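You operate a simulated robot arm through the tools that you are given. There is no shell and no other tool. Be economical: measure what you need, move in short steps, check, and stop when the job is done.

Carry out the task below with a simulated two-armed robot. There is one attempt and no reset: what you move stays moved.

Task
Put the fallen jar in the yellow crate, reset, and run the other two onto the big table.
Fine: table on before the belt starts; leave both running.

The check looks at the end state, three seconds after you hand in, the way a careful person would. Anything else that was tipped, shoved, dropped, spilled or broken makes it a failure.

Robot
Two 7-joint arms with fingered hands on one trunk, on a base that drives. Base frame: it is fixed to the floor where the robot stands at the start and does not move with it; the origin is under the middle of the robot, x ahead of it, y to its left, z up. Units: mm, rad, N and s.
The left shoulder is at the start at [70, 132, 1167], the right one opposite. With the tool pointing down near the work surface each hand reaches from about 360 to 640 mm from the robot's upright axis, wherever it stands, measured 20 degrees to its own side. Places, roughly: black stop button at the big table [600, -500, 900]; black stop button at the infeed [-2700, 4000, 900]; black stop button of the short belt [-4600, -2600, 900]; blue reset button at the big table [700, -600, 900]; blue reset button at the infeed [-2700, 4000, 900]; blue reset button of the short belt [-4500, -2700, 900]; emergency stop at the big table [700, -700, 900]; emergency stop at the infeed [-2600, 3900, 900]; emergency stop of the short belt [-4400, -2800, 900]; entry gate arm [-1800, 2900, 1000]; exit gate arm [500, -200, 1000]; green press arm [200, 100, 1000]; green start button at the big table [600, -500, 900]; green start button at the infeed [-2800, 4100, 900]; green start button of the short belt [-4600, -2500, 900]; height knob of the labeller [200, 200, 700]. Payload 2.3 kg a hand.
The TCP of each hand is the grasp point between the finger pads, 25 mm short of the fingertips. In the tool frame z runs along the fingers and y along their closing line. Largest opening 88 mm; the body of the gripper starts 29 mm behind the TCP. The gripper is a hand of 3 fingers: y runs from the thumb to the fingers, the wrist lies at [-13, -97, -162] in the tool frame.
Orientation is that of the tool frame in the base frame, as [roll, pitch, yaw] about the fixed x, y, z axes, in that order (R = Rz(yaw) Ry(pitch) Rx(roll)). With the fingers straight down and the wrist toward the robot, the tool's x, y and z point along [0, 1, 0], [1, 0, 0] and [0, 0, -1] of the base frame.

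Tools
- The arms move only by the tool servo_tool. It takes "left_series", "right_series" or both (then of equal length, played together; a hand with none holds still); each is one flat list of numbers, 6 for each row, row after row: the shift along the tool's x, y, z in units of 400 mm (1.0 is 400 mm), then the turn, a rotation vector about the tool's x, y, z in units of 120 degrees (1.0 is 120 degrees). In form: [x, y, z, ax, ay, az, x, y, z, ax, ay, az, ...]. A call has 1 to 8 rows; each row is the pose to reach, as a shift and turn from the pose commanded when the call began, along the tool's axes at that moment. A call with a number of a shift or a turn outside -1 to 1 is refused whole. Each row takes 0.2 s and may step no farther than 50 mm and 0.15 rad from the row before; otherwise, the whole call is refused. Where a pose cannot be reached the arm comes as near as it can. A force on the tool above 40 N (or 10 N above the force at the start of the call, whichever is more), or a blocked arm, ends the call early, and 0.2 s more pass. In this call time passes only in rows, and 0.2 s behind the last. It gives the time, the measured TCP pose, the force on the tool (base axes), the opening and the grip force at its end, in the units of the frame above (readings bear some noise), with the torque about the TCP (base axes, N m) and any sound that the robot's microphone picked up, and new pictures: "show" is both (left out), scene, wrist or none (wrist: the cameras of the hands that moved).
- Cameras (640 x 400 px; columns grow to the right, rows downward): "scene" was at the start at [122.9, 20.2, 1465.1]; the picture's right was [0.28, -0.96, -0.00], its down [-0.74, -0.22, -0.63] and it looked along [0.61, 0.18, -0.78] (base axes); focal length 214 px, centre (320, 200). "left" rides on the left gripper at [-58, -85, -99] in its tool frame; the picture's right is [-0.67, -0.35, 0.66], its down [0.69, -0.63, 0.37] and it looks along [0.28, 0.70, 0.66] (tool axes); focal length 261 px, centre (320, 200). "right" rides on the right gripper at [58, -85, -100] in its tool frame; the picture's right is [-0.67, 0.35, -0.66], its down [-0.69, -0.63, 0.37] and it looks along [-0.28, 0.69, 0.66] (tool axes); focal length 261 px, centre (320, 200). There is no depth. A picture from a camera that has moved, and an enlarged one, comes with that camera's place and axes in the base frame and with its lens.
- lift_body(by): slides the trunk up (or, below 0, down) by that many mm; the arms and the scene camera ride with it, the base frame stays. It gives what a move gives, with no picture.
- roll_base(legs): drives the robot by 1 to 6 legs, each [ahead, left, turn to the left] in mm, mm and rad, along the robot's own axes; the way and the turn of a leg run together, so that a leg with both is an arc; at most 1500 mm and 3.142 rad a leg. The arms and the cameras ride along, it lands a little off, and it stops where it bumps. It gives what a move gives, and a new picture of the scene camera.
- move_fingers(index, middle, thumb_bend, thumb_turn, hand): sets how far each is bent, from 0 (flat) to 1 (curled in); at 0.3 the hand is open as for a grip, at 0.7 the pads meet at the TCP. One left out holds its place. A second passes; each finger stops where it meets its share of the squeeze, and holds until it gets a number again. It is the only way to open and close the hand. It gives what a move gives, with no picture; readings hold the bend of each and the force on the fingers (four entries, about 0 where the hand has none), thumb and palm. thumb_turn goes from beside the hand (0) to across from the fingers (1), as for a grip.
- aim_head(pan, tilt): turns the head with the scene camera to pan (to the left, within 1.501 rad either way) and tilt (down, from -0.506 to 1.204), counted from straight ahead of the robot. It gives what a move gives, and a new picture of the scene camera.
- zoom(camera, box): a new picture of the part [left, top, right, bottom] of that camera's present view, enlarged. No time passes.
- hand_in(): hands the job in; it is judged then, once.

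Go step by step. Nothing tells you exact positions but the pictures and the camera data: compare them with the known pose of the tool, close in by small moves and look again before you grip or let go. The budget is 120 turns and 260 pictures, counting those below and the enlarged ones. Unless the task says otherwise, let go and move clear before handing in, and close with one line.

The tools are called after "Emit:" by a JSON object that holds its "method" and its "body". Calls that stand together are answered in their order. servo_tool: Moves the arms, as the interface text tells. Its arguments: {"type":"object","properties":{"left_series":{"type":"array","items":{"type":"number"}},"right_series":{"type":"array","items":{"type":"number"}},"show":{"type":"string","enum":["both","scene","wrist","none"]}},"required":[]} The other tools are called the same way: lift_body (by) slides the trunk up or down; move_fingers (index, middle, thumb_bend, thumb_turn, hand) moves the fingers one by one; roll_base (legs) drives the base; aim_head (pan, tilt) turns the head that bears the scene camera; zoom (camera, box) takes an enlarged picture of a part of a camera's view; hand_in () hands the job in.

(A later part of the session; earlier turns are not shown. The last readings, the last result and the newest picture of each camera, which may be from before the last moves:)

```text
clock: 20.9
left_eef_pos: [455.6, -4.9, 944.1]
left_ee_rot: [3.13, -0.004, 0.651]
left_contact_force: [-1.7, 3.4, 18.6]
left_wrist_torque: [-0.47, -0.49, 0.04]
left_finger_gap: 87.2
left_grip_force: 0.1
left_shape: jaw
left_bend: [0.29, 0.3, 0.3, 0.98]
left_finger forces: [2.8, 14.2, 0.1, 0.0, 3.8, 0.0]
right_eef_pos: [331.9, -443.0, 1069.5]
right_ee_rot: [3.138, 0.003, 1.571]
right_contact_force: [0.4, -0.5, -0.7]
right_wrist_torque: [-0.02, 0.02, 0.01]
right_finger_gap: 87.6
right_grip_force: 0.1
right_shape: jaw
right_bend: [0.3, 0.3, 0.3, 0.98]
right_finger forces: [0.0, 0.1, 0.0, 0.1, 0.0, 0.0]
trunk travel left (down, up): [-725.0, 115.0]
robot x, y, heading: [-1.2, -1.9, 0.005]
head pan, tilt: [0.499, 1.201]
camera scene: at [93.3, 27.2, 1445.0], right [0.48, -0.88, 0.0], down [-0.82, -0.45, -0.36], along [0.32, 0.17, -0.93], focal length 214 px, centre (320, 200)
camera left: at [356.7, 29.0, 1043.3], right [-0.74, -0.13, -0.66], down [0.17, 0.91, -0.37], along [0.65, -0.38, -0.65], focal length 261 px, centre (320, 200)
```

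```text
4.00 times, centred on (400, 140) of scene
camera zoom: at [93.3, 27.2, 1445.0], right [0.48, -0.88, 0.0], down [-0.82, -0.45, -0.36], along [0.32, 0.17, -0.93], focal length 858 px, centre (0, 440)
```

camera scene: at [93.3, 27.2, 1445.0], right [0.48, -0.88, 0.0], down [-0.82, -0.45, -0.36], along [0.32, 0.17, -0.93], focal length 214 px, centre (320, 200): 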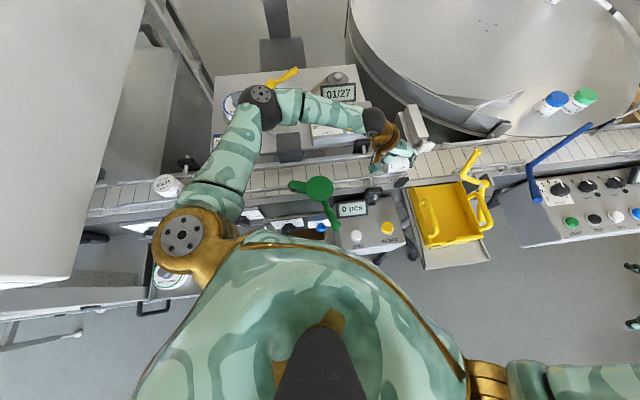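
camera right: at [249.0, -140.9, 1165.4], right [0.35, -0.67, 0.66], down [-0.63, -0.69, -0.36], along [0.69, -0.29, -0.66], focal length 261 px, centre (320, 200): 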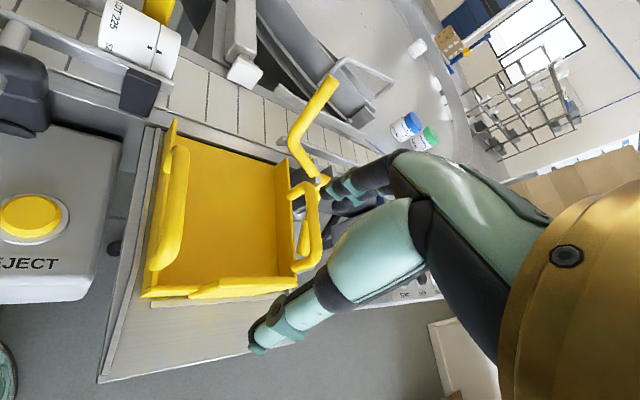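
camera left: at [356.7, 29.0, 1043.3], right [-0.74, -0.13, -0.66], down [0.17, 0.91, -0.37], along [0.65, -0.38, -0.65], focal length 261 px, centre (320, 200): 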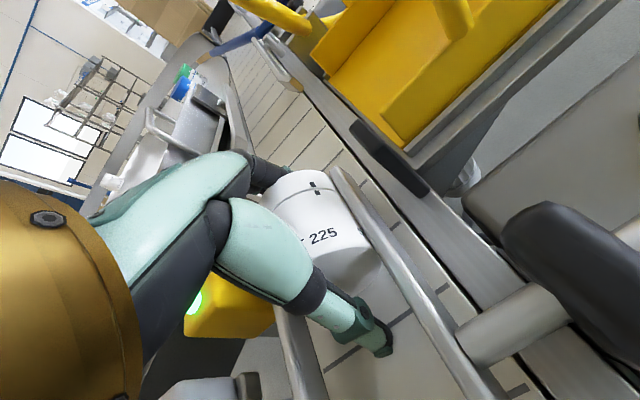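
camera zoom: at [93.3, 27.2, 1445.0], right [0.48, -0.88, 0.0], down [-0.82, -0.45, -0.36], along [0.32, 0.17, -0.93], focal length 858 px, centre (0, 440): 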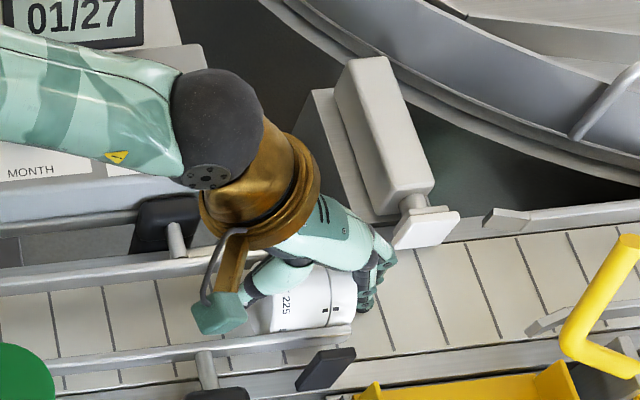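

The fingertips have touched down on the belt (18 N up). I raise 6 mm and close the fingers gently.

Emit:
{"method": "servo_tool", "body": {"left_series": [-0.01, 0, 0.035, 0, 0, 0], "show": "none"}}

Emit:
{"method": "move_fingers", "body": {"hand": "left", "index": 0.45, "middle": 0.45, "thumb_bend": 0.45}}

Emit:
{"method": "zoom", "body": {"camera": "scene", "box": [340, 90, 460, 190]}}

```text
clock: 21.2
left_eef_pos: [457.3, -6.3, 942.7]
left_ee_rot: [3.113, -0.006, 0.654]
left_contact_force: [-4.2, 5.2, 23.1]
left_wrist_torque: [-0.57, -0.54, -0.02]
left_finger_gap: 86.1
left_grip_force: 0.0
left_shape: jaw
left_bend: [0.29, 0.3, 0.27, 0.98]
left_finger forces: [2.5, 18.7, 0.0, 0.0, 5.9, 0.1]
right_eef_pos: [332.3, -440.5, 1070.6]
right_ee_rot: [3.138, 0.002, 1.572]
right_contact_force: [0.2, 0.0, 0.1]
right_wrist_torque: [-0.01, 0.01, -0.01]
right_finger_gap: 87.7
right_grip_force: 0.0
right_shape: jaw
right_bend: [0.3, 0.3, 0.3, 0.98]
right_finger forces: [0.1, 0.0, 0.0, 0.0, 0.0, 0.0]
trunk travel left (down, up): [-725.0, 115.0]
robot x, y, heading: [-0.4, -0.7, 0.002]
head pan, tilt: [0.499, 1.201]
stopped in row 1 (left hand): the force on the tool passed its limit at 48 N (the readings are from after the stop); the commanded pose is now the measured one
```

```text
clock: 22.0
left_eef_pos: [460.6, -9.9, 946.5]
left_ee_rot: [3.104, -0.007, 0.654]
left_contact_force: [-1.3, -0.4, 25.9]
left_wrist_torque: [-0.62, -0.67, -0.05]
left_finger_gap: 71.0
left_grip_force: 28.3
left_shape: fingers
left_bend: [0.37, 0.36, 0.42, 0.97]
left_finger forces: [14.9, 23.8, 0.0, 0.0, 18.2, 0.0]
right_eef_pos: [333.1, -444.5, 1068.4]
right_ee_rot: [3.138, 0.0, 1.575]
right_contact_force: [-0.4, 0.6, 0.1]
right_wrist_torque: [0.0, 0.02, 0.0]
right_finger_gap: 87.6
right_grip_force: 0.0
right_shape: jaw
right_bend: [0.3, 0.3, 0.3, 0.98]
right_finger forces: [0.0, 0.0, 0.0, 0.1, 0.0, 0.0]
trunk travel left (down, up): [-725.0, 115.0]
robot x, y, heading: [0.2, -1.0, 0.0]
head pan, tilt: [0.499, 1.201]
stopped (left hand): the force on the tool passed its limit at 40 N (the readings are from after the stop); the commanded pose is now the measured one
```

```text
4.00 times, centred on (400, 140) of scene
camera zoom: at [94.3, 25.2, 1444.4], right [0.48, -0.88, 0.0], down [-0.82, -0.45, -0.37], along [0.32, 0.17, -0.93], focal length 858 px, centre (0, 440)
```

zoom: 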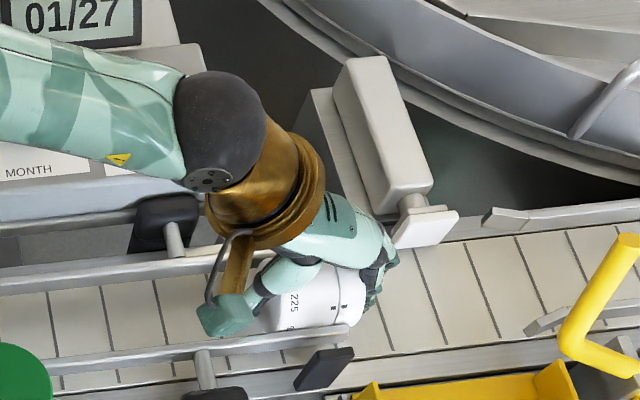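

I moved the wrong way there (tool +z is down), but the jar is now held: gap 71 mm, 28 N. I lift straight up in small steps.

Emit:
{"method": "servo_tool", "body": {"left_series": [0, 0, -0.02, 0, 0, 0, 0, 0, -0.05, 0, 0, 0], "show": "both"}}

Emit:
{"method": "zoom", "body": {"camera": "scene", "box": [340, 90, 460, 190]}}

```text
clock: 22.6
left_eef_pos: [461.8, -5.8, 958.7]
left_ee_rot: [3.119, -0.004, 0.655]
left_contact_force: [0.4, -0.5, -0.7]
left_wrist_torque: [0.02, 0.0, 0.02]
left_finger_gap: 68.6
left_grip_force: 17.2
left_shape: fingers
left_bend: [0.37, 0.44, 0.44, 0.97]
left_finger forces: [17.2, 0.0, 0.1, 0.0, 17.5, 0.0]
right_eef_pos: [336.1, -442.7, 1067.5]
right_ee_rot: [-3.139, 0.0, 1.573]
right_contact_force: [0.5, 0.3, 0.0]
right_wrist_torque: [-0.01, 0.04, 0.01]
right_finger_gap: 87.9
right_grip_force: 0.1
right_shape: jaw
right_bend: [0.3, 0.3, 0.3, 0.98]
right_finger forces: [0.1, 0.1, 0.0, 0.0, 0.0, 0.1]
trunk travel left (down, up): [-725.0, 115.0]
robot x, y, heading: [-0.3, -1.9, -0.004]
head pan, tilt: [0.499, 1.201]
camera scene: at [99.6, 25.8, 1444.0], right [0.48, -0.88, 0.0], down [-0.82, -0.45, -0.36], along [0.32, 0.17, -0.93], focal length 214 px, centre (320, 200)
camera left: at [361.3, 26.5, 1057.3], right [-0.73, -0.14, -0.67], down [0.17, 0.91, -0.38], along [0.66, -0.39, -0.64], focal length 261 px, centre (320, 200)
```

scene: 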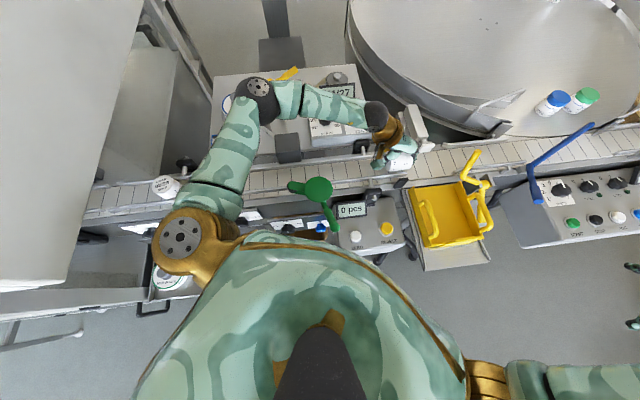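
left: 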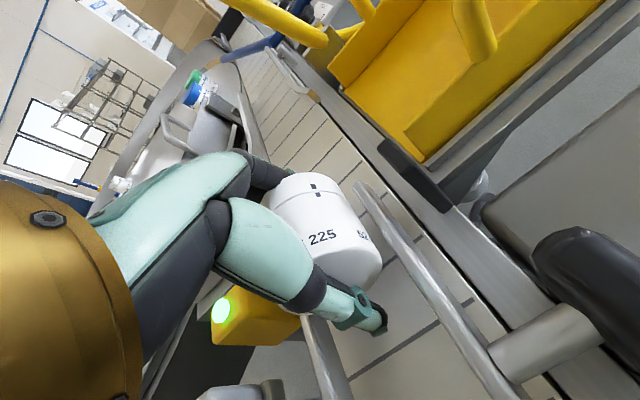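

```text
4.00 times, centred on (400, 140) of scene
camera zoom: at [99.6, 25.8, 1444.0], right [0.48, -0.88, 0.0], down [-0.82, -0.45, -0.36], along [0.32, 0.17, -0.93], focal length 858 px, centre (0, 440)
```

zoom: 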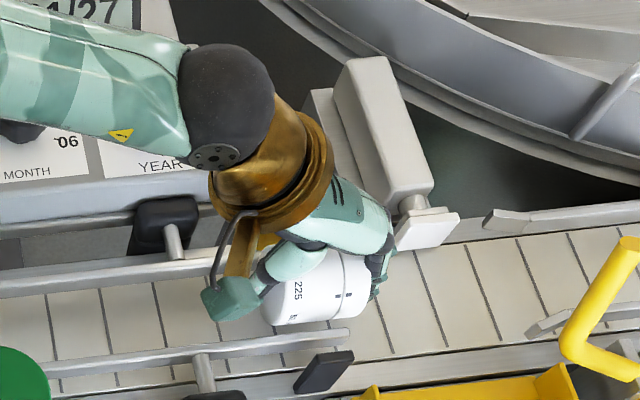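

The jar is held between thumb and index and moves with the hand. I lift 50 mm more and check it from both cameras.

Emit:
{"method": "servo_tool", "body": {"left_series": [0, 0, -0.05, 0, 0, 0, 0, 0, -0.1, 0, 0, 0, 0, 0, -0.16, 0, 0, 0], "show": "both"}}

Emit:
{"method": "zoom", "body": {"camera": "scene", "box": [340, 90, 460, 190]}}

```text
clock: 23.4
left_eef_pos: [458.7, -6.7, 1024.8]
left_ee_rot: [3.118, -0.006, 0.653]
left_contact_force: [-0.2, -0.1, -0.5]
left_wrist_torque: [-0.01, 0.0, -0.01]
left_finger_gap: 68.6
left_grip_force: 17.0
left_shape: fingers
left_bend: [0.37, 0.44, 0.44, 0.97]
left_finger forces: [16.9, 0.1, 0.0, 0.1, 17.2, 0.0]
right_eef_pos: [336.6, -442.8, 1067.2]
right_ee_rot: [-3.141, 0.0, 1.572]
right_contact_force: [-0.3, 0.0, -0.3]
right_wrist_torque: [0.0, -0.01, -0.01]
right_finger_gap: 87.7
right_grip_force: 0.1
right_shape: jaw
right_bend: [0.3, 0.3, 0.3, 0.98]
right_finger forces: [0.0, 0.0, 0.0, 0.1, 0.0, 0.0]
trunk travel left (down, up): [-725.0, 115.0]
robot x, y, heading: [1.5, -1.6, -0.001]
head pan, tilt: [0.499, 1.201]
camera scene: at [98.7, 25.2, 1444.3], right [0.48, -0.88, 0.0], down [-0.82, -0.45, -0.36], along [0.32, 0.17, -0.93], focal length 214 px, centre (320, 200)
camera left: at [358.9, 27.0, 1123.1], right [-0.73, -0.14, -0.67], down [0.17, 0.91, -0.38], along [0.66, -0.39, -0.64], focal length 261 px, centre (320, 200)
```

scene: 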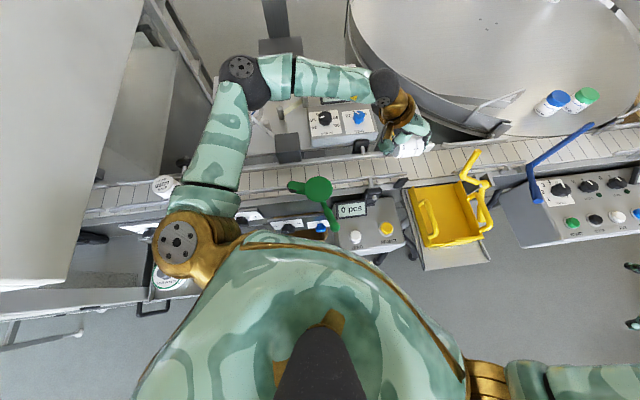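
left: 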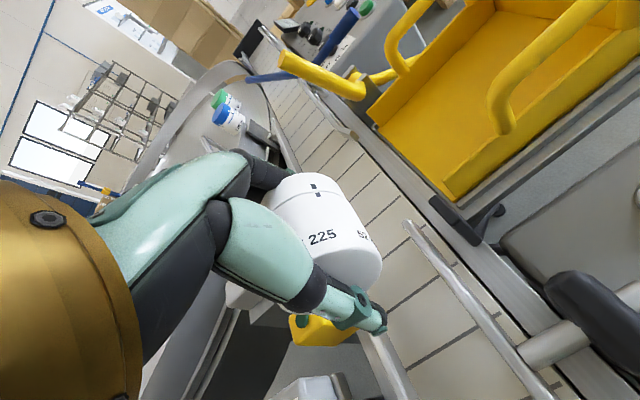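

```text
4.00 times, centred on (400, 140) of scene
camera zoom: at [98.7, 25.2, 1444.3], right [0.48, -0.88, 0.0], down [-0.82, -0.45, -0.36], along [0.32, 0.17, -0.93], focal length 858 px, centre (0, 440)
```

zoom: 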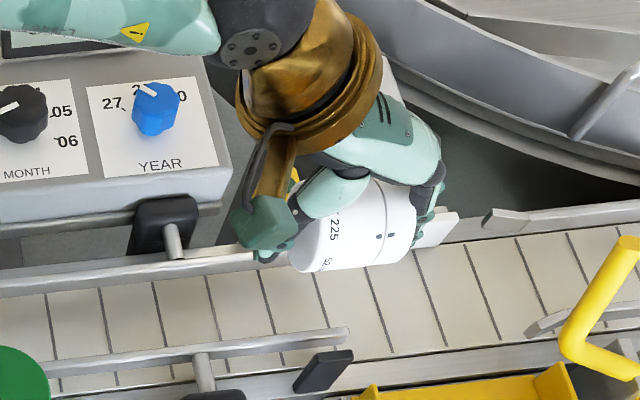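

The jar is secure. I raise a little and carry it over the crate, whose middle I take to be about [396, -180], floor near z 905, handles near z 980.

Emit:
{"method": "servo_tool", "body": {"left_series": [0, 0, -0.1, 0, 0, 0, -0.08, 0.05, -0.1, 0, 0, 0, -0.16, 0.1, -0.1, 0, 0, 0, -0.24, 0.15, -0.1, 0, 0, 0, -0.32, 0.2, -0.1, 0, 0, 0, -0.388, 0.248, -0.1, 0, 0, 0], "show": "both"}}

Emit:
{"method": "zoom", "body": {"camera": "scene", "box": [370, 130, 530, 290]}}

```text
clock: 24.8
left_eef_pos: [395.1, -182.0, 1064.3]
left_ee_rot: [3.118, -0.005, 0.655]
left_contact_force: [-0.6, 0.3, -1.4]
left_wrist_torque: [-0.01, -0.03, 0.03]
left_finger_gap: 68.4
left_grip_force: 16.2
left_shape: fingers
left_bend: [0.37, 0.44, 0.44, 0.97]
left_finger forces: [16.3, 0.0, 0.0, 0.0, 16.6, 0.1]
right_eef_pos: [337.2, -446.1, 1067.0]
right_ee_rot: [3.141, 0.001, 1.573]
right_contact_force: [0.7, -1.2, -0.4]
right_wrist_torque: [-0.01, -0.01, 0.0]
right_finger_gap: 87.8
right_grip_force: 0.1
right_shape: jaw
right_bend: [0.3, 0.3, 0.3, 0.98]
right_finger forces: [0.0, 0.1, 0.1, 0.0, 0.0, 0.1]
trunk travel left (down, up): [-725.0, 115.0]
robot x, y, heading: [-0.4, -1.6, 0.001]
head pan, tilt: [0.499, 1.201]
camera scene: at [99.0, 23.1, 1444.3], right [0.48, -0.88, 0.0], down [-0.82, -0.45, -0.36], along [0.32, 0.18, -0.93], focal length 214 px, centre (320, 200)
camera left: at [295.8, -148.0, 1163.4], right [-0.73, -0.14, -0.67], down [0.17, 0.91, -0.38], along [0.66, -0.39, -0.64], focal length 261 px, centre (320, 200)
```

scene: 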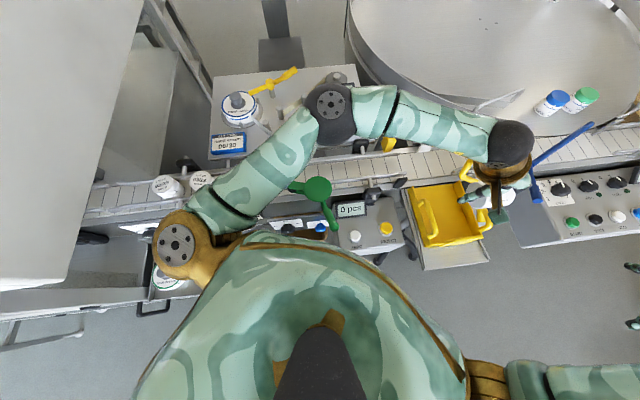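
left: 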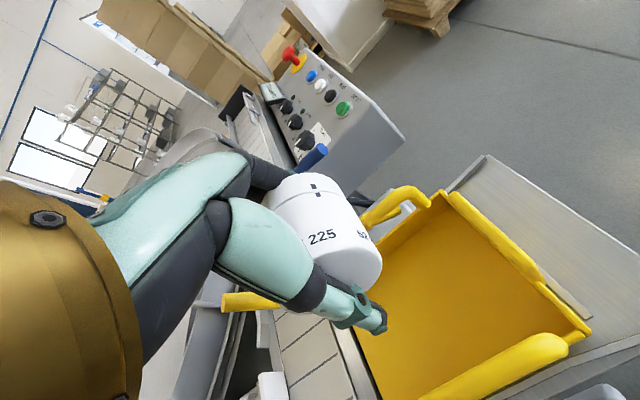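

```text
2.50 times, centred on (450, 210) of scene
camera zoom: at [99.0, 23.1, 1444.3], right [0.48, -0.88, 0.0], down [-0.82, -0.45, -0.36], along [0.32, 0.18, -0.93], focal length 536 px, centre (-5, 175)
```

zoom: 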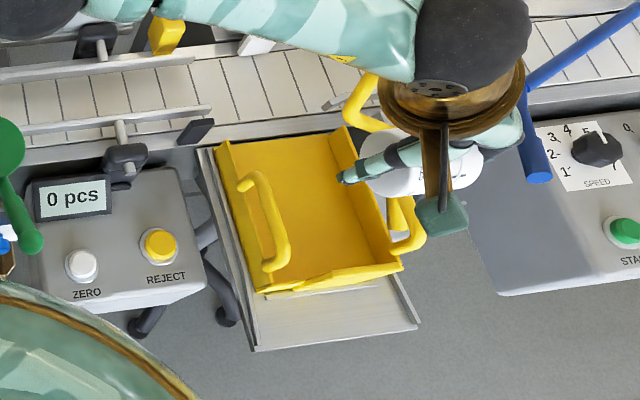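

The jar's drop line lands near the middle of the crate floor; I shift 12 mm upstream and 8 mm outward and go down to z ≈ 1000.

Emit:
{"method": "servo_tool", "body": {"left_series": [-0.02, -0.03, 0.05, 0, 0, 0, -0.02, -0.03, 0.16, 0, 0, 0], "show": "both"}}

Emit:
{"method": "zoom", "body": {"camera": "scene", "box": [390, 140, 530, 270]}}

```text
clock: 25.4
left_eef_pos: [383.5, -177.3, 1001.4]
left_ee_rot: [3.119, -0.005, 0.651]
left_contact_force: [-0.4, -0.7, -1.1]
left_wrist_torque: [0.01, -0.01, 0.0]
left_finger_gap: 67.7
left_grip_force: 16.0
left_shape: fingers
left_bend: [0.37, 0.44, 0.44, 0.97]
left_finger forces: [15.9, 0.0, 0.0, 0.1, 16.4, 0.1]
right_eef_pos: [337.6, -444.6, 1067.7]
right_ee_rot: [-3.14, 0.0, 1.572]
right_contact_force: [0.9, -0.5, 0.3]
right_wrist_torque: [0.0, 0.01, 0.01]
right_finger_gap: 88.0
right_grip_force: 0.1
right_shape: jaw
right_bend: [0.3, 0.3, 0.3, 0.98]
right_finger forces: [0.0, 0.0, 0.0, 0.1, 0.1, 0.2]
trunk travel left (down, up): [-725.0, 115.0]
robot x, y, heading: [-2.4, -1.6, -0.001]
head pan, tilt: [0.499, 1.201]
camera scene: at [100.2, 24.2, 1444.2], right [0.48, -0.88, 0.0], down [-0.82, -0.45, -0.36], along [0.32, 0.17, -0.93], focal length 214 px, centre (320, 200)
camera left: at [284.3, -143.3, 1099.4], right [-0.73, -0.14, -0.67], down [0.17, 0.91, -0.38], along [0.66, -0.39, -0.64], focal length 261 px, centre (320, 200)
```

scene: 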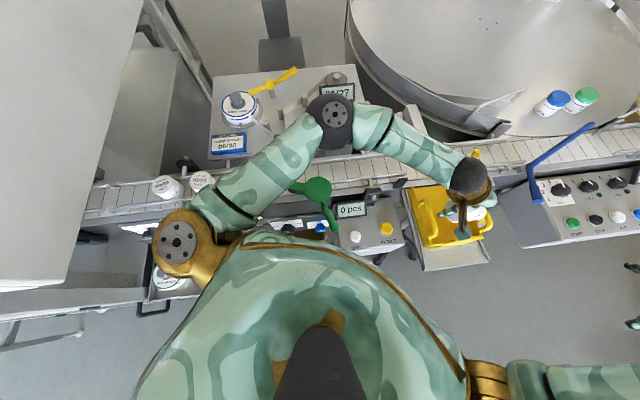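
left: 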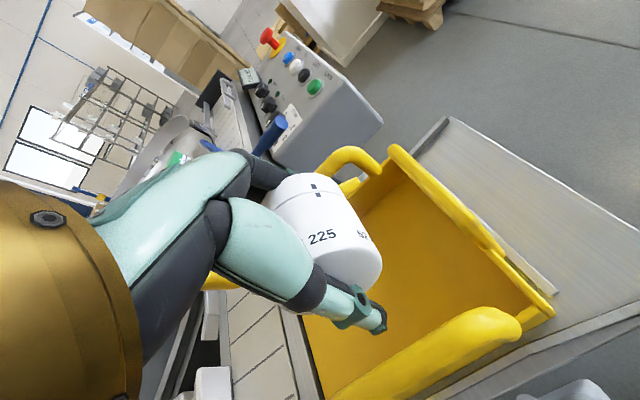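

```text
3.08 times, centred on (460, 205) of scene
camera zoom: at [100.2, 24.2, 1444.2], right [0.48, -0.88, 0.0], down [-0.82, -0.45, -0.36], along [0.32, 0.17, -0.93], focal length 660 px, centre (-111, 185)
```

zoom: 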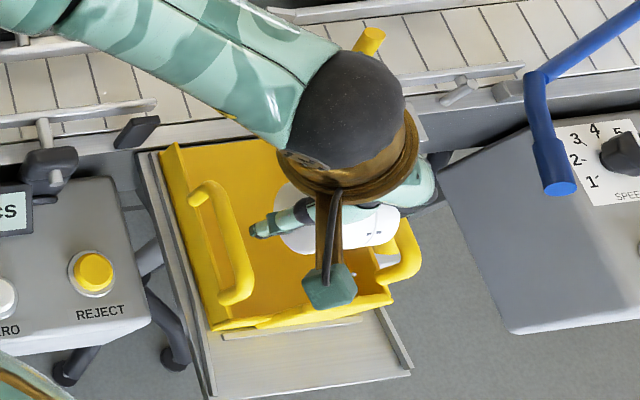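

The crate is narrow along the closing line, so I raise 45 mm and turn the hand about 50° toward neutral, so the fingers open more along the crate's length.

Emit:
{"method": "servo_tool", "body": {"left_series": [0, -0.01, -0.11, 0, 0, 0, 0, -0.015, -0.11, 0, 0, -0.07, 0, -0.015, -0.11, 0, 0, -0.14, 0, -0.015, -0.11, 0, 0, -0.21, 0, -0.015, -0.11, 0, 0, -0.28, 0, -0.015, -0.11, 0, 0, -0.35, 0, -0.015, -0.11, 0, 0, -0.42], "show": "both"}}

Emit:
{"method": "zoom", "body": {"camera": "scene", "box": [390, 140, 530, 270]}}

```text
clock: 27.0
left_eef_pos: [396.0, -148.5, 1053.0]
left_ee_rot: [3.121, 0.019, 1.535]
left_contact_force: [-0.3, 0.6, -0.9]
left_wrist_torque: [0.01, 0.02, -0.04]
left_finger_gap: 67.9
left_grip_force: 16.0
left_shape: fingers
left_bend: [0.37, 0.44, 0.44, 0.97]
left_finger forces: [15.4, 0.0, 0.0, 0.0, 15.9, 0.0]
left hand out of reach, approached as far as the arm can: row 7
right_eef_pos: [335.8, -443.9, 1067.9]
right_ee_rot: [-3.141, 0.0, 1.572]
right_contact_force: [-0.9, 0.1, -0.3]
right_wrist_torque: [0.0, 0.03, -0.02]
right_finger_gap: 87.9
right_grip_force: 0.1
right_shape: jaw
right_bend: [0.3, 0.3, 0.3, 0.98]
right_finger forces: [0.1, 0.0, 0.0, 0.1, 0.0, 0.1]
trunk travel left (down, up): [-725.0, 115.0]
robot x, y, heading: [0.2, -2.3, 0.0]
head pan, tilt: [0.499, 1.201]
camera scene: at [100.1, 26.3, 1444.2], right [0.48, -0.88, 0.0], down [-0.82, -0.45, -0.36], along [0.32, 0.17, -0.93], focal length 214 px, centre (320, 200)
camera left: at [307.0, -201.9, 1153.2], right [-0.36, -0.67, -0.65], down [-0.6, 0.7, -0.39], along [0.72, 0.25, -0.65], focal length 261 px, centre (320, 200)
```

scene: 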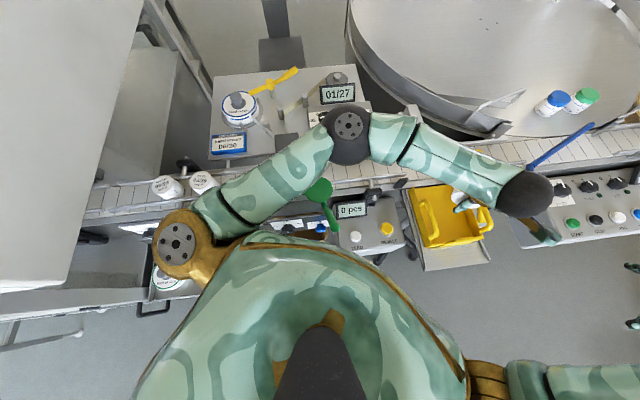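
left: 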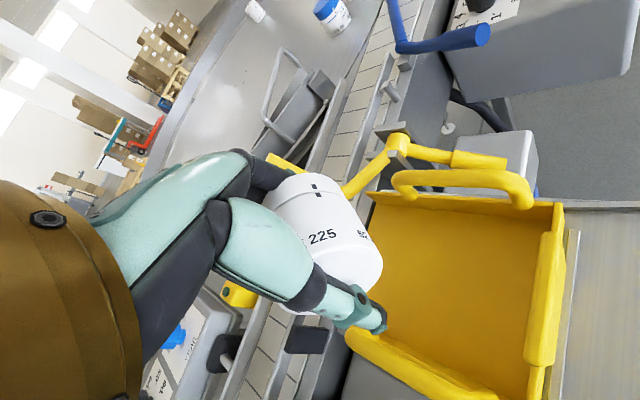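

```text
3.08 times, centred on (460, 205) of scene
camera zoom: at [100.1, 26.3, 1444.2], right [0.48, -0.88, 0.0], down [-0.82, -0.45, -0.36], along [0.32, 0.17, -0.93], focal length 660 px, centre (-111, 185)
```

zoom: 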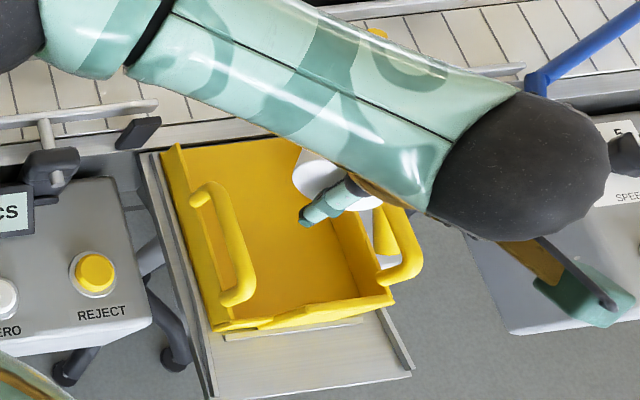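

The landing point is well within the crate. I ease the turn back slightly and descend to about z 1000, then look.

Emit:
{"method": "servo_tool", "body": {"left_series": [0.01, 0.01, 0.04, 0, 0, 0.04, 0.01, 0.01, 0.09, 0, 0, 0.06, 0.01, 0.01, 0.13, 0, 0, 0.06], "show": "both"}}

Emit:
{"method": "zoom", "body": {"camera": "scene", "box": [390, 140, 530, 270]}}

```text
clock: 27.8
left_eef_pos: [399.6, -146.9, 1001.7]
left_ee_rot: [3.121, 0.012, 1.405]
left_contact_force: [-0.5, 0.3, -0.3]
left_wrist_torque: [0.0, -0.01, 0.02]
left_finger_gap: 67.9
left_grip_force: 15.3
left_shape: fingers
left_bend: [0.37, 0.44, 0.44, 0.97]
left_finger forces: [15.3, 0.1, 0.0, 0.0, 15.8, 0.0]
right_eef_pos: [336.0, -444.4, 1068.2]
right_ee_rot: [-3.141, -0.001, 1.573]
right_contact_force: [-0.4, -0.4, 0.0]
right_wrist_torque: [-0.02, 0.02, 0.04]
right_finger_gap: 87.8
right_grip_force: 0.0
right_shape: jaw
right_bend: [0.3, 0.3, 0.3, 0.98]
right_finger forces: [0.1, 0.0, 0.1, 0.0, 0.0, 0.0]
trunk travel left (down, up): [-725.0, 115.0]
robot x, y, heading: [2.5, -1.3, 0.004]
head pan, tilt: [0.499, 1.201]
camera scene: at [99.1, 24.6, 1444.3], right [0.48, -0.88, 0.0], down [-0.82, -0.45, -0.36], along [0.32, 0.17, -0.93], focal length 214 px, centre (320, 200)
camera left: at [305.0, -188.4, 1101.2], right [-0.44, -0.62, -0.65], down [-0.5, 0.77, -0.39], along [0.74, 0.16, -0.65], focal length 261 px, centre (320, 200)
```

scene: 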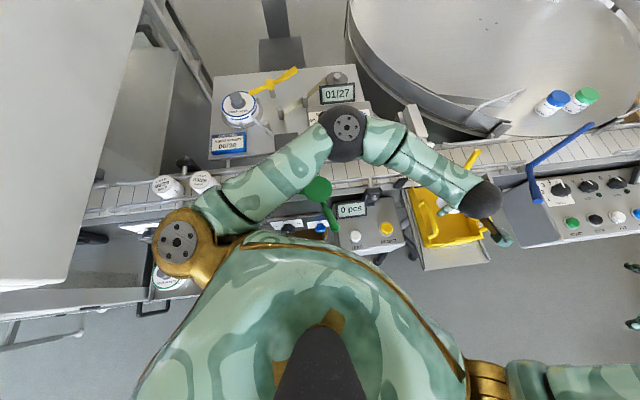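
left: 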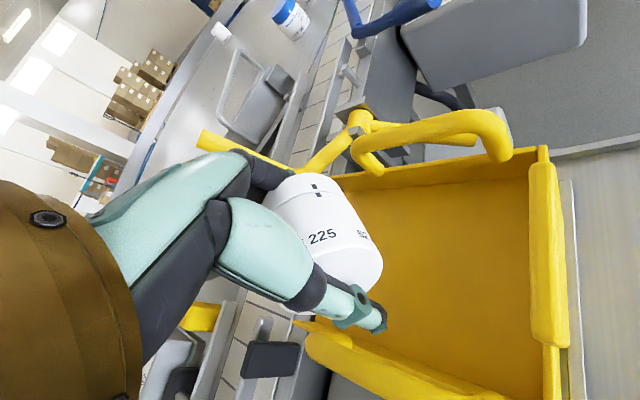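

```text
3.08 times, centred on (460, 205) of scene
camera zoom: at [99.1, 24.6, 1444.3], right [0.48, -0.88, 0.0], down [-0.82, -0.45, -0.36], along [0.32, 0.17, -0.93], focal length 660 px, centre (-111, 185)
```

zoom: 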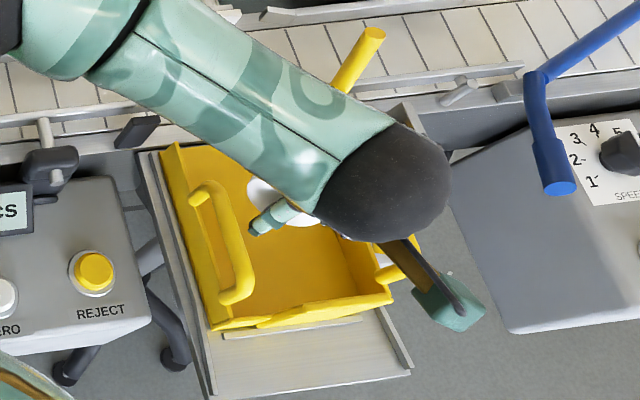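

Alignment is good; I shift 20 mm toward the crate's middle while lowering to about z 955.

Emit:
{"method": "servo_tool", "body": {"left_series": [-0.018, -0.018, 0.04, 0, 0, 0, -0.036, -0.035, 0.08, 0, 0, 0, -0.036, -0.035, 0.115, 0, 0, 0], "show": "both"}}

Emit:
{"method": "zoom", "body": {"camera": "scene", "box": [390, 140, 530, 270]}}

```text
clock: 28.6
left_eef_pos: [386.6, -159.2, 955.1]
left_ee_rot: [3.12, 0.013, 1.408]
left_contact_force: [0.0, 0.2, -1.2]
left_wrist_torque: [-0.02, -0.01, 0.0]
left_finger_gap: 68.0
left_grip_force: 15.4
left_shape: fingers
left_bend: [0.37, 0.44, 0.44, 0.97]
left_finger forces: [15.2, 0.1, 0.0, 0.1, 15.5, 0.0]
right_eef_pos: [336.5, -443.1, 1068.1]
right_ee_rot: [-3.14, -0.002, 1.573]
right_contact_force: [1.0, 0.2, -0.1]
right_wrist_torque: [0.0, 0.01, 0.01]
right_finger_gap: 87.7
right_grip_force: 0.0
right_shape: jaw
right_bend: [0.3, 0.3, 0.3, 0.98]
right_finger forces: [0.0, 0.0, 0.1, 0.0, 0.0, 0.0]
trunk travel left (down, up): [-725.0, 115.0]
robot x, y, heading: [-0.3, -1.0, 0.003]
head pan, tilt: [0.499, 1.201]
camera scene: at [99.9, 25.5, 1444.2], right [0.48, -0.88, 0.0], down [-0.82, -0.45, -0.36], along [0.32, 0.17, -0.93], focal length 214 px, centre (320, 200)
camera left: at [290.1, -199.8, 1055.1], right [-0.44, -0.62, -0.65], down [-0.5, 0.77, -0.39], along [0.74, 0.16, -0.65], focal length 261 px, centre (320, 200)
```

scene: 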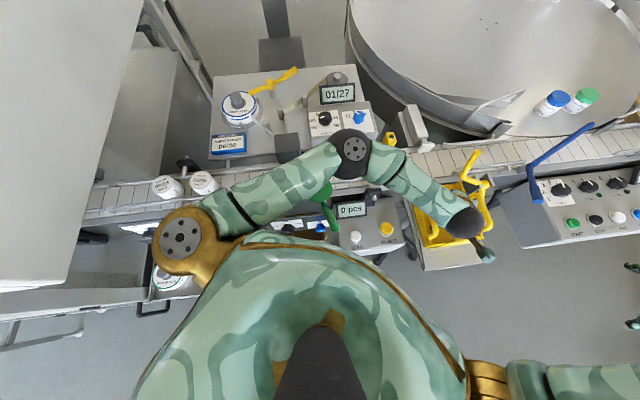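
left: 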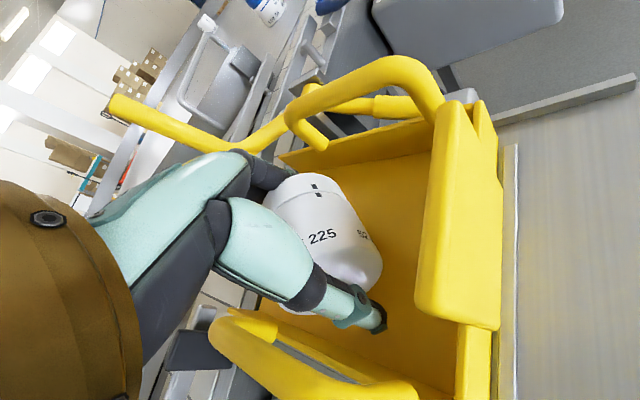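

```text
3.08 times, centred on (460, 205) of scene
camera zoom: at [99.9, 25.5, 1444.2], right [0.48, -0.88, 0.0], down [-0.82, -0.45, -0.36], along [0.32, 0.17, -0.93], focal length 660 px, centre (-111, 185)
```

zoom: 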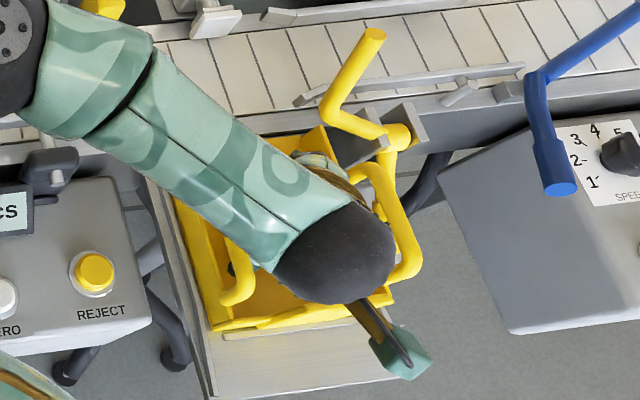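

The jar is now between the crate walls. I lower in small steps until it touches.

Emit:
{"method": "servo_tool", "body": {"left_series": [0, 0, 0.02, 0, 0, 0, 0, 0, 0.04, 0, 0, 0], "show": "wrist"}}

```text
clock: 29.2
left_eef_pos: [381.8, -158.3, 943.5]
left_ee_rot: [3.112, 0.016, 1.409]
left_contact_force: [2.6, -3.3, 26.1]
left_wrist_torque: [0.08, -0.72, 0.0]
left_finger_gap: 66.2
left_grip_force: 30.5
left_shape: fingers
left_bend: [0.37, 0.4, 0.46, 0.97]
left_finger forces: [16.6, 22.0, 0.0, 0.0, 22.9, 0.0]
right_eef_pos: [331.0, -442.0, 1070.8]
right_ee_rot: [3.137, 0.002, 1.573]
right_contact_force: [0.6, -0.3, -0.2]
right_wrist_torque: [-0.01, -0.03, -0.01]
right_finger_gap: 87.8
right_grip_force: 0.1
right_shape: jaw
right_bend: [0.3, 0.3, 0.3, 0.98]
right_finger forces: [0.0, 0.1, 0.0, 0.0, 0.0, 0.0]
trunk travel left (down, up): [-725.0, 115.0]
robot x, y, heading: [4.1, 0.5, 0.0]
head pan, tilt: [0.499, 1.201]
camera left: at [285.9, -199.2, 1042.8], right [-0.43, -0.62, -0.66], down [-0.5, 0.77, -0.4], along [0.75, 0.16, -0.64], focal length 261 px, centre (320, 200)
```

left: 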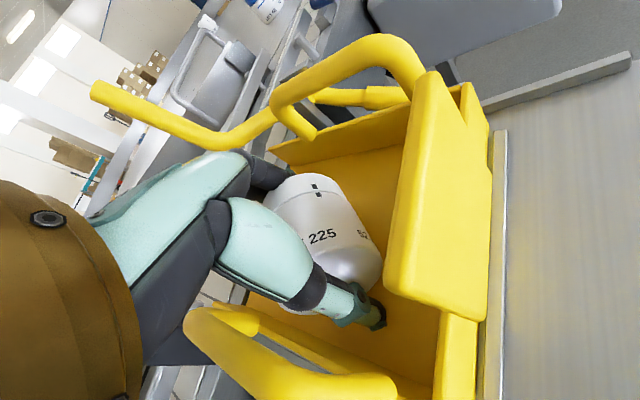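

It rests on the crate floor (26 N). I ease up 5 mm and open the fingers.

Emit:
{"method": "servo_tool", "body": {"left_series": [0, 0, -0.016, 0, 0, 0], "show": "none"}}

Emit:
{"method": "move_fingers", "body": {"hand": "left", "index": 0.32, "middle": 0.32, "thumb_bend": 0.32}}

Emit:
{"method": "zoom", "body": {"camera": "left", "box": [200, 120, 520, 320]}}

```text
clock: 29.6
left_eef_pos: [384.8, -159.2, 946.1]
left_ee_rot: [3.122, 0.014, 1.407]
left_contact_force: [0.3, -0.9, 6.8]
left_wrist_torque: [0.01, -0.34, -0.01]
left_finger_gap: 67.0
left_grip_force: 20.4
left_shape: fingers
left_bend: [0.37, 0.43, 0.45, 0.97]
left_finger forces: [16.2, 8.1, 0.0, 0.0, 16.8, 0.0]
right_eef_pos: [335.2, -444.2, 1067.6]
right_ee_rot: [-3.14, 0.001, 1.574]
right_contact_force: [-0.7, 0.0, 0.1]
right_wrist_torque: [-0.05, -0.03, 0.01]
right_finger_gap: 87.7
right_grip_force: 0.2
right_shape: jaw
right_bend: [0.3, 0.3, 0.3, 0.98]
right_finger forces: [0.0, 0.1, 0.0, 0.1, 0.0, 0.0]
trunk travel left (down, up): [-725.0, 115.0]
robot x, y, heading: [-3.4, 2.0, -0.005]
head pan, tilt: [0.499, 1.201]
```

```text
clock: 30.6
left_eef_pos: [384.7, -158.3, 946.5]
left_ee_rot: [3.122, 0.015, 1.408]
left_contact_force: [0.1, -0.1, -1.3]
left_wrist_torque: [0.02, 0.0, 0.0]
left_finger_gap: 83.0
left_grip_force: 3.1
left_shape: fingers
left_bend: [0.3, 0.32, 0.32, 0.97]
left_finger forces: [2.8, 0.0, 0.1, 0.0, 3.0, 0.0]
right_eef_pos: [336.0, -443.5, 1067.6]
right_ee_rot: [-3.141, 0.0, 1.573]
right_contact_force: [0.8, -0.2, 0.4]
right_wrist_torque: [-0.03, 0.0, -0.02]
right_finger_gap: 87.7
right_grip_force: 0.1
right_shape: jaw
right_bend: [0.3, 0.3, 0.3, 0.98]
right_finger forces: [0.0, 0.1, 0.0, 0.0, 0.1, 0.0]
trunk travel left (down, up): [-725.0, 115.0]
robot x, y, heading: [1.8, 1.9, -0.0]
head pan, tilt: [0.499, 1.201]
```

```text
2.00 times, centred on (360, 220) of left
camera zoom: at [290.2, -200.7, 1045.7], right [-0.44, -0.62, -0.65], down [-0.5, 0.77, -0.39], along [0.74, 0.16, -0.65], focal length 521 px, centre (240, 160)
```

zoom: 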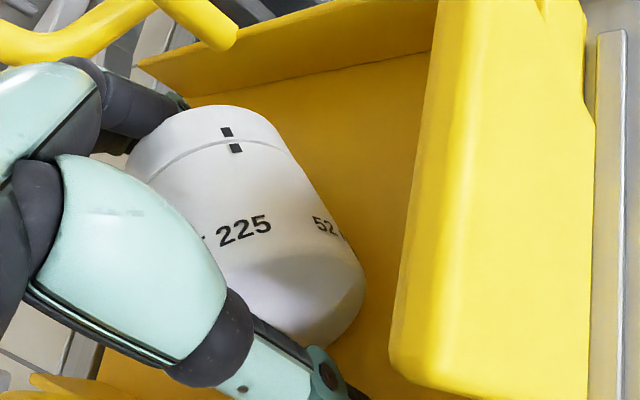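

The thumb and index still press lightly; I open further.

Emit:
{"method": "move_fingers", "body": {"hand": "left", "index": 0.2, "middle": 0.24, "thumb_bend": 0.22}}

Emit:
{"method": "zoom", "body": {"camera": "left", "box": [200, 120, 520, 320]}}

```text
clock: 31.6
left_eef_pos: [386.3, -158.4, 945.9]
left_ee_rot: [3.12, 0.015, 1.408]
left_contact_force: [0.1, 0.8, 0.1]
left_wrist_torque: [-0.03, -0.03, -0.01]
left_finger_gap: 102.2
left_grip_force: 0.0
left_shape: fingers
left_bend: [0.2, 0.24, 0.22, 0.97]
left_finger forces: [0.0, 0.0, 0.0, 0.0, 0.1, 0.0]
right_eef_pos: [335.7, -443.0, 1067.0]
right_ee_rot: [-3.14, 0.0, 1.573]
right_contact_force: [-0.9, 0.1, -0.4]
right_wrist_torque: [-0.03, 0.0, -0.03]
right_finger_gap: 87.8
right_grip_force: 0.0
right_shape: jaw
right_bend: [0.3, 0.3, 0.3, 0.98]
right_finger forces: [0.0, 0.0, 0.0, 0.0, 0.1, 0.0]
trunk travel left (down, up): [-725.0, 115.0]
robot x, y, heading: [3.2, -1.7, -0.002]
head pan, tilt: [0.499, 1.201]
```

```text
2.00 times, centred on (360, 220) of left
camera zoom: at [289.9, -200.6, 1045.8], right [-0.44, -0.62, -0.65], down [-0.5, 0.77, -0.39], along [0.74, 0.16, -0.65], focal length 521 px, centre (240, 160)
```

zoom: 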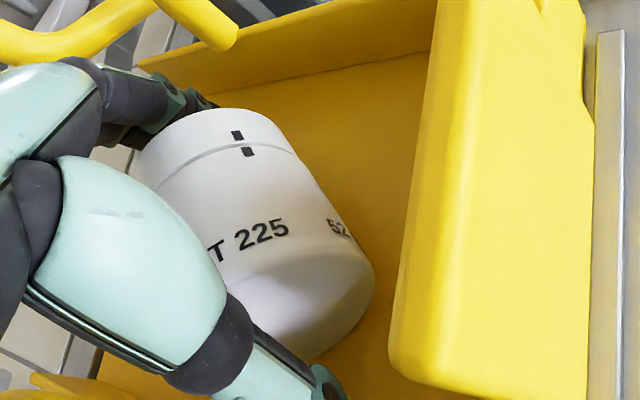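

The jar is free. I lift the hand straight up and look in the crate.

Emit:
{"method": "servo_tool", "body": {"left_series": [0, 0, -0.03, 0, 0, 0, 0, 0, -0.08, 0, 0, 0, 0, 0, -0.16, 0, 0, 0, 0, 0, -0.24, 0, 0, 0], "show": "both"}}

Emit:
{"method": "zoom", "body": {"camera": "left", "box": [200, 120, 600, 400]}}

```text
clock: 32.6
left_eef_pos: [383.0, -158.0, 1043.2]
left_ee_rot: [3.12, 0.013, 1.409]
left_contact_force: [-0.6, -0.1, 0.6]
left_wrist_torque: [-0.01, -0.02, -0.03]
left_finger_gap: 102.0
left_grip_force: 0.0
left_shape: fingers
left_bend: [0.2, 0.24, 0.22, 0.97]
left_finger forces: [0.1, 0.0, 0.0, 0.0, 0.0, 0.0]
right_eef_pos: [335.7, -444.1, 1068.2]
right_ee_rot: [3.141, 0.0, 1.57]
right_contact_force: [-0.4, 0.1, -0.6]
right_wrist_torque: [-0.02, 0.06, -0.01]
right_finger_gap: 88.1
right_grip_force: 0.0
right_shape: jaw
right_bend: [0.3, 0.3, 0.3, 0.98]
right_finger forces: [0.0, 0.0, 0.0, 0.0, 0.1, 0.0]
trunk travel left (down, up): [-725.0, 115.0]
robot x, y, heading: [-0.4, -0.7, 0.002]
head pan, tilt: [0.499, 1.201]
camera scene: at [98.4, 25.5, 1444.3], right [0.48, -0.88, 0.0], down [-0.82, -0.45, -0.36], along [0.32, 0.17, -0.93], focal length 214 px, centre (320, 200)
camera left: at [287.1, -199.2, 1142.5], right [-0.44, -0.62, -0.65], down [-0.5, 0.77, -0.39], along [0.74, 0.16, -0.65], focal length 261 px, centre (320, 200)
```

scene: 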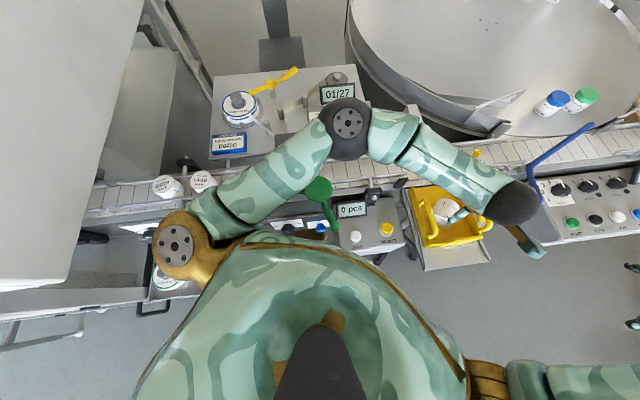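
left: 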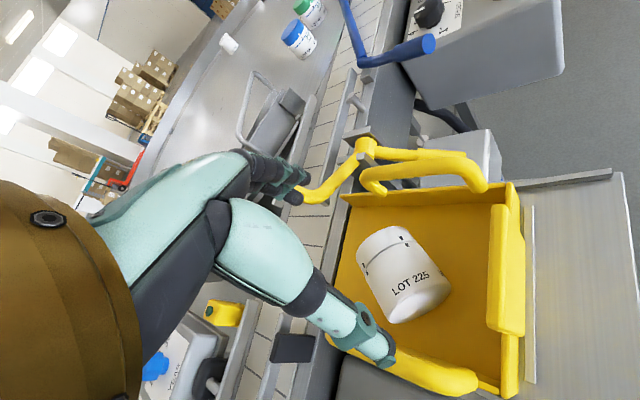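

```text
1.43 times, centred on (400, 260) of left
camera zoom: at [287.1, -199.2, 1142.5], right [-0.44, -0.62, -0.65], down [-0.5, 0.77, -0.39], along [0.74, 0.16, -0.65], focal length 372 px, centre (206, 114)
```

zoom: 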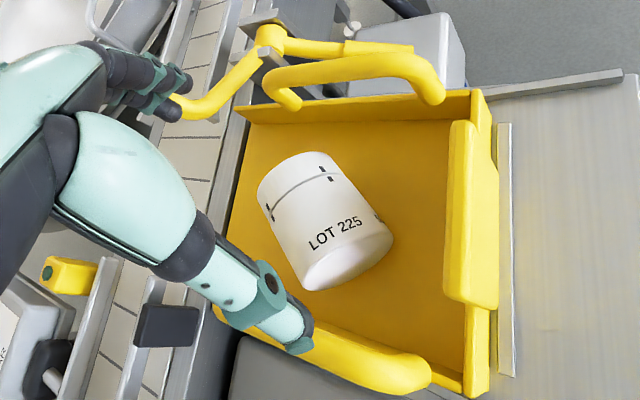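

The jar lies well in the crate. I retract the left hand up and aside, raise the right hand a bit, and look around before driving to the big table's panel.

Emit:
{"method": "servo_tool", "body": {"left_series": [0, 0, -0.12, 0, 0, 0, 0, 0, -0.24, 0, 0, 0, 0.05, 0.03, -0.34, 0, 0, 0, 0.15, 0.05, -0.4, 0, 0, 0, 0.25, 0.07, -0.44, 0, 0, 0, 0.35, 0.09, -0.48, 0, 0, 0, 0.45, 0.1, -0.5, 0, 0, 0, 0.55, 0.1, -0.52, 0, 0, 0], "show": "none"}}

Emit:
{"method": "aim_head", "body": {"pan": -1.45, "tilt": 0.8}}

Emit:
{"method": "aim_head", "body": {"pan": -0.6, "tilt": 1.0}}

```text
clock: 34.4
left_eef_pos: [455.2, 59.1, 1248.3]
left_ee_rot: [3.119, 0.016, 1.408]
left_contact_force: [0.1, -0.5, 0.3]
left_wrist_torque: [-0.03, 0.01, 0.0]
left_finger_gap: 101.8
left_grip_force: 0.0
left_shape: fingers
left_bend: [0.2, 0.24, 0.22, 0.97]
left_finger forces: [0.0, 0.1, 0.0, 0.1, 0.0, 0.0]
right_eef_pos: [335.5, -441.4, 1067.4]
right_ee_rot: [-3.141, 0.002, 1.571]
right_contact_force: [0.0, -0.5, 0.1]
right_wrist_torque: [-0.04, 0.0, 0.01]
right_finger_gap: 87.9
right_grip_force: 0.1
right_shape: jaw
right_bend: [0.3, 0.3, 0.3, 0.98]
right_finger forces: [0.1, 0.0, 0.0, 0.0, 0.0, 0.1]
trunk travel left (down, up): [-725.0, 115.0]
robot x, y, heading: [1.4, 3.6, 0.004]
head pan, tilt: [0.499, 1.201]
```

```text
clock: 36.3
left_eef_pos: [455.3, 56.1, 1246.9]
left_ee_rot: [3.119, 0.015, 1.409]
left_contact_force: [0.5, 0.5, 0.2]
left_wrist_torque: [0.01, 0.03, -0.01]
left_finger_gap: 102.1
left_grip_force: 0.1
left_shape: fingers
left_bend: [0.2, 0.24, 0.22, 0.97]
left_finger forces: [0.0, 0.1, 0.1, 0.0, 0.0, 0.0]
right_eef_pos: [336.1, -443.5, 1066.5]
right_ee_rot: [-3.14, 0.0, 1.574]
right_contact_force: [-0.8, 0.5, -0.3]
right_wrist_torque: [-0.01, -0.01, -0.02]
right_finger_gap: 88.0
right_grip_force: 0.1
right_shape: jaw
right_bend: [0.3, 0.3, 0.3, 0.98]
right_finger forces: [0.0, 0.0, 0.0, 0.0, 0.0, 0.0]
trunk travel left (down, up): [-725.0, 115.0]
robot x, y, heading: [-1.2, 2.3, 0.002]
head pan, tilt: [-1.45, 0.799]
camera scene: at [59.9, -81.5, 1472.0], right [-0.99, -0.12, 0.0], down [-0.09, 0.71, -0.7], along [0.08, -0.69, -0.72], focal length 214 px, centre (320, 200)
```

scene: 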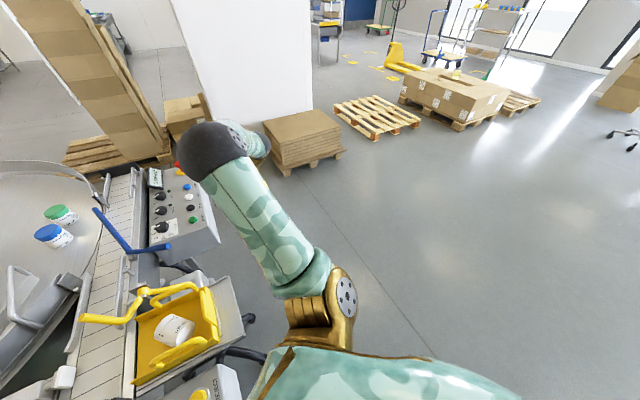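

```text
clock: 37.5
left_eef_pos: [454.2, 55.2, 1248.4]
left_ee_rot: [3.121, 0.016, 1.408]
left_contact_force: [-0.7, 0.1, 0.0]
left_wrist_torque: [0.03, 0.0, 0.02]
left_finger_gap: 102.0
left_grip_force: 0.1
left_shape: fingers
left_bend: [0.2, 0.24, 0.22, 0.97]
left_finger forces: [0.1, 0.0, 0.0, 0.0, 0.1, 0.0]
right_eef_pos: [336.5, -443.9, 1068.2]
right_ee_rot: [-3.141, 0.0, 1.573]
right_contact_force: [-0.5, 0.6, -0.4]
right_wrist_torque: [0.01, 0.0, 0.01]
right_finger_gap: 88.0
right_grip_force: 0.0
right_shape: jaw
right_bend: [0.3, 0.3, 0.3, 0.98]
right_finger forces: [0.0, 0.0, 0.0, 0.0, 0.0, 0.1]
trunk travel left (down, up): [-725.0, 115.0]
robot x, y, heading: [-1.7, 0.2, 0.001]
head pan, tilt: [-0.6, 1.0]
camera scene: at [107.5, -40.9, 1456.9], right [-0.56, -0.83, 0.0], down [-0.69, 0.48, -0.54], along [0.45, -0.31, -0.84], focal length 214 px, centre (320, 200)
```

scene: 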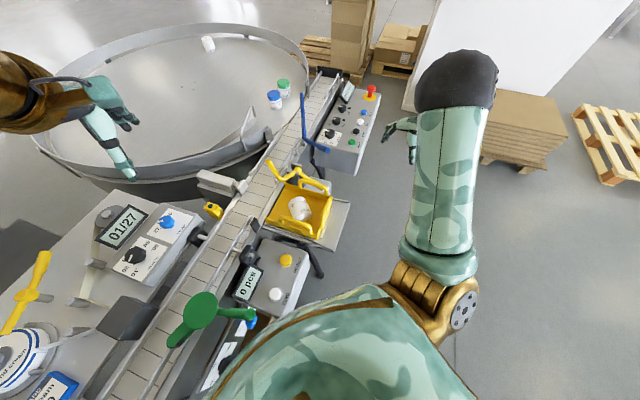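

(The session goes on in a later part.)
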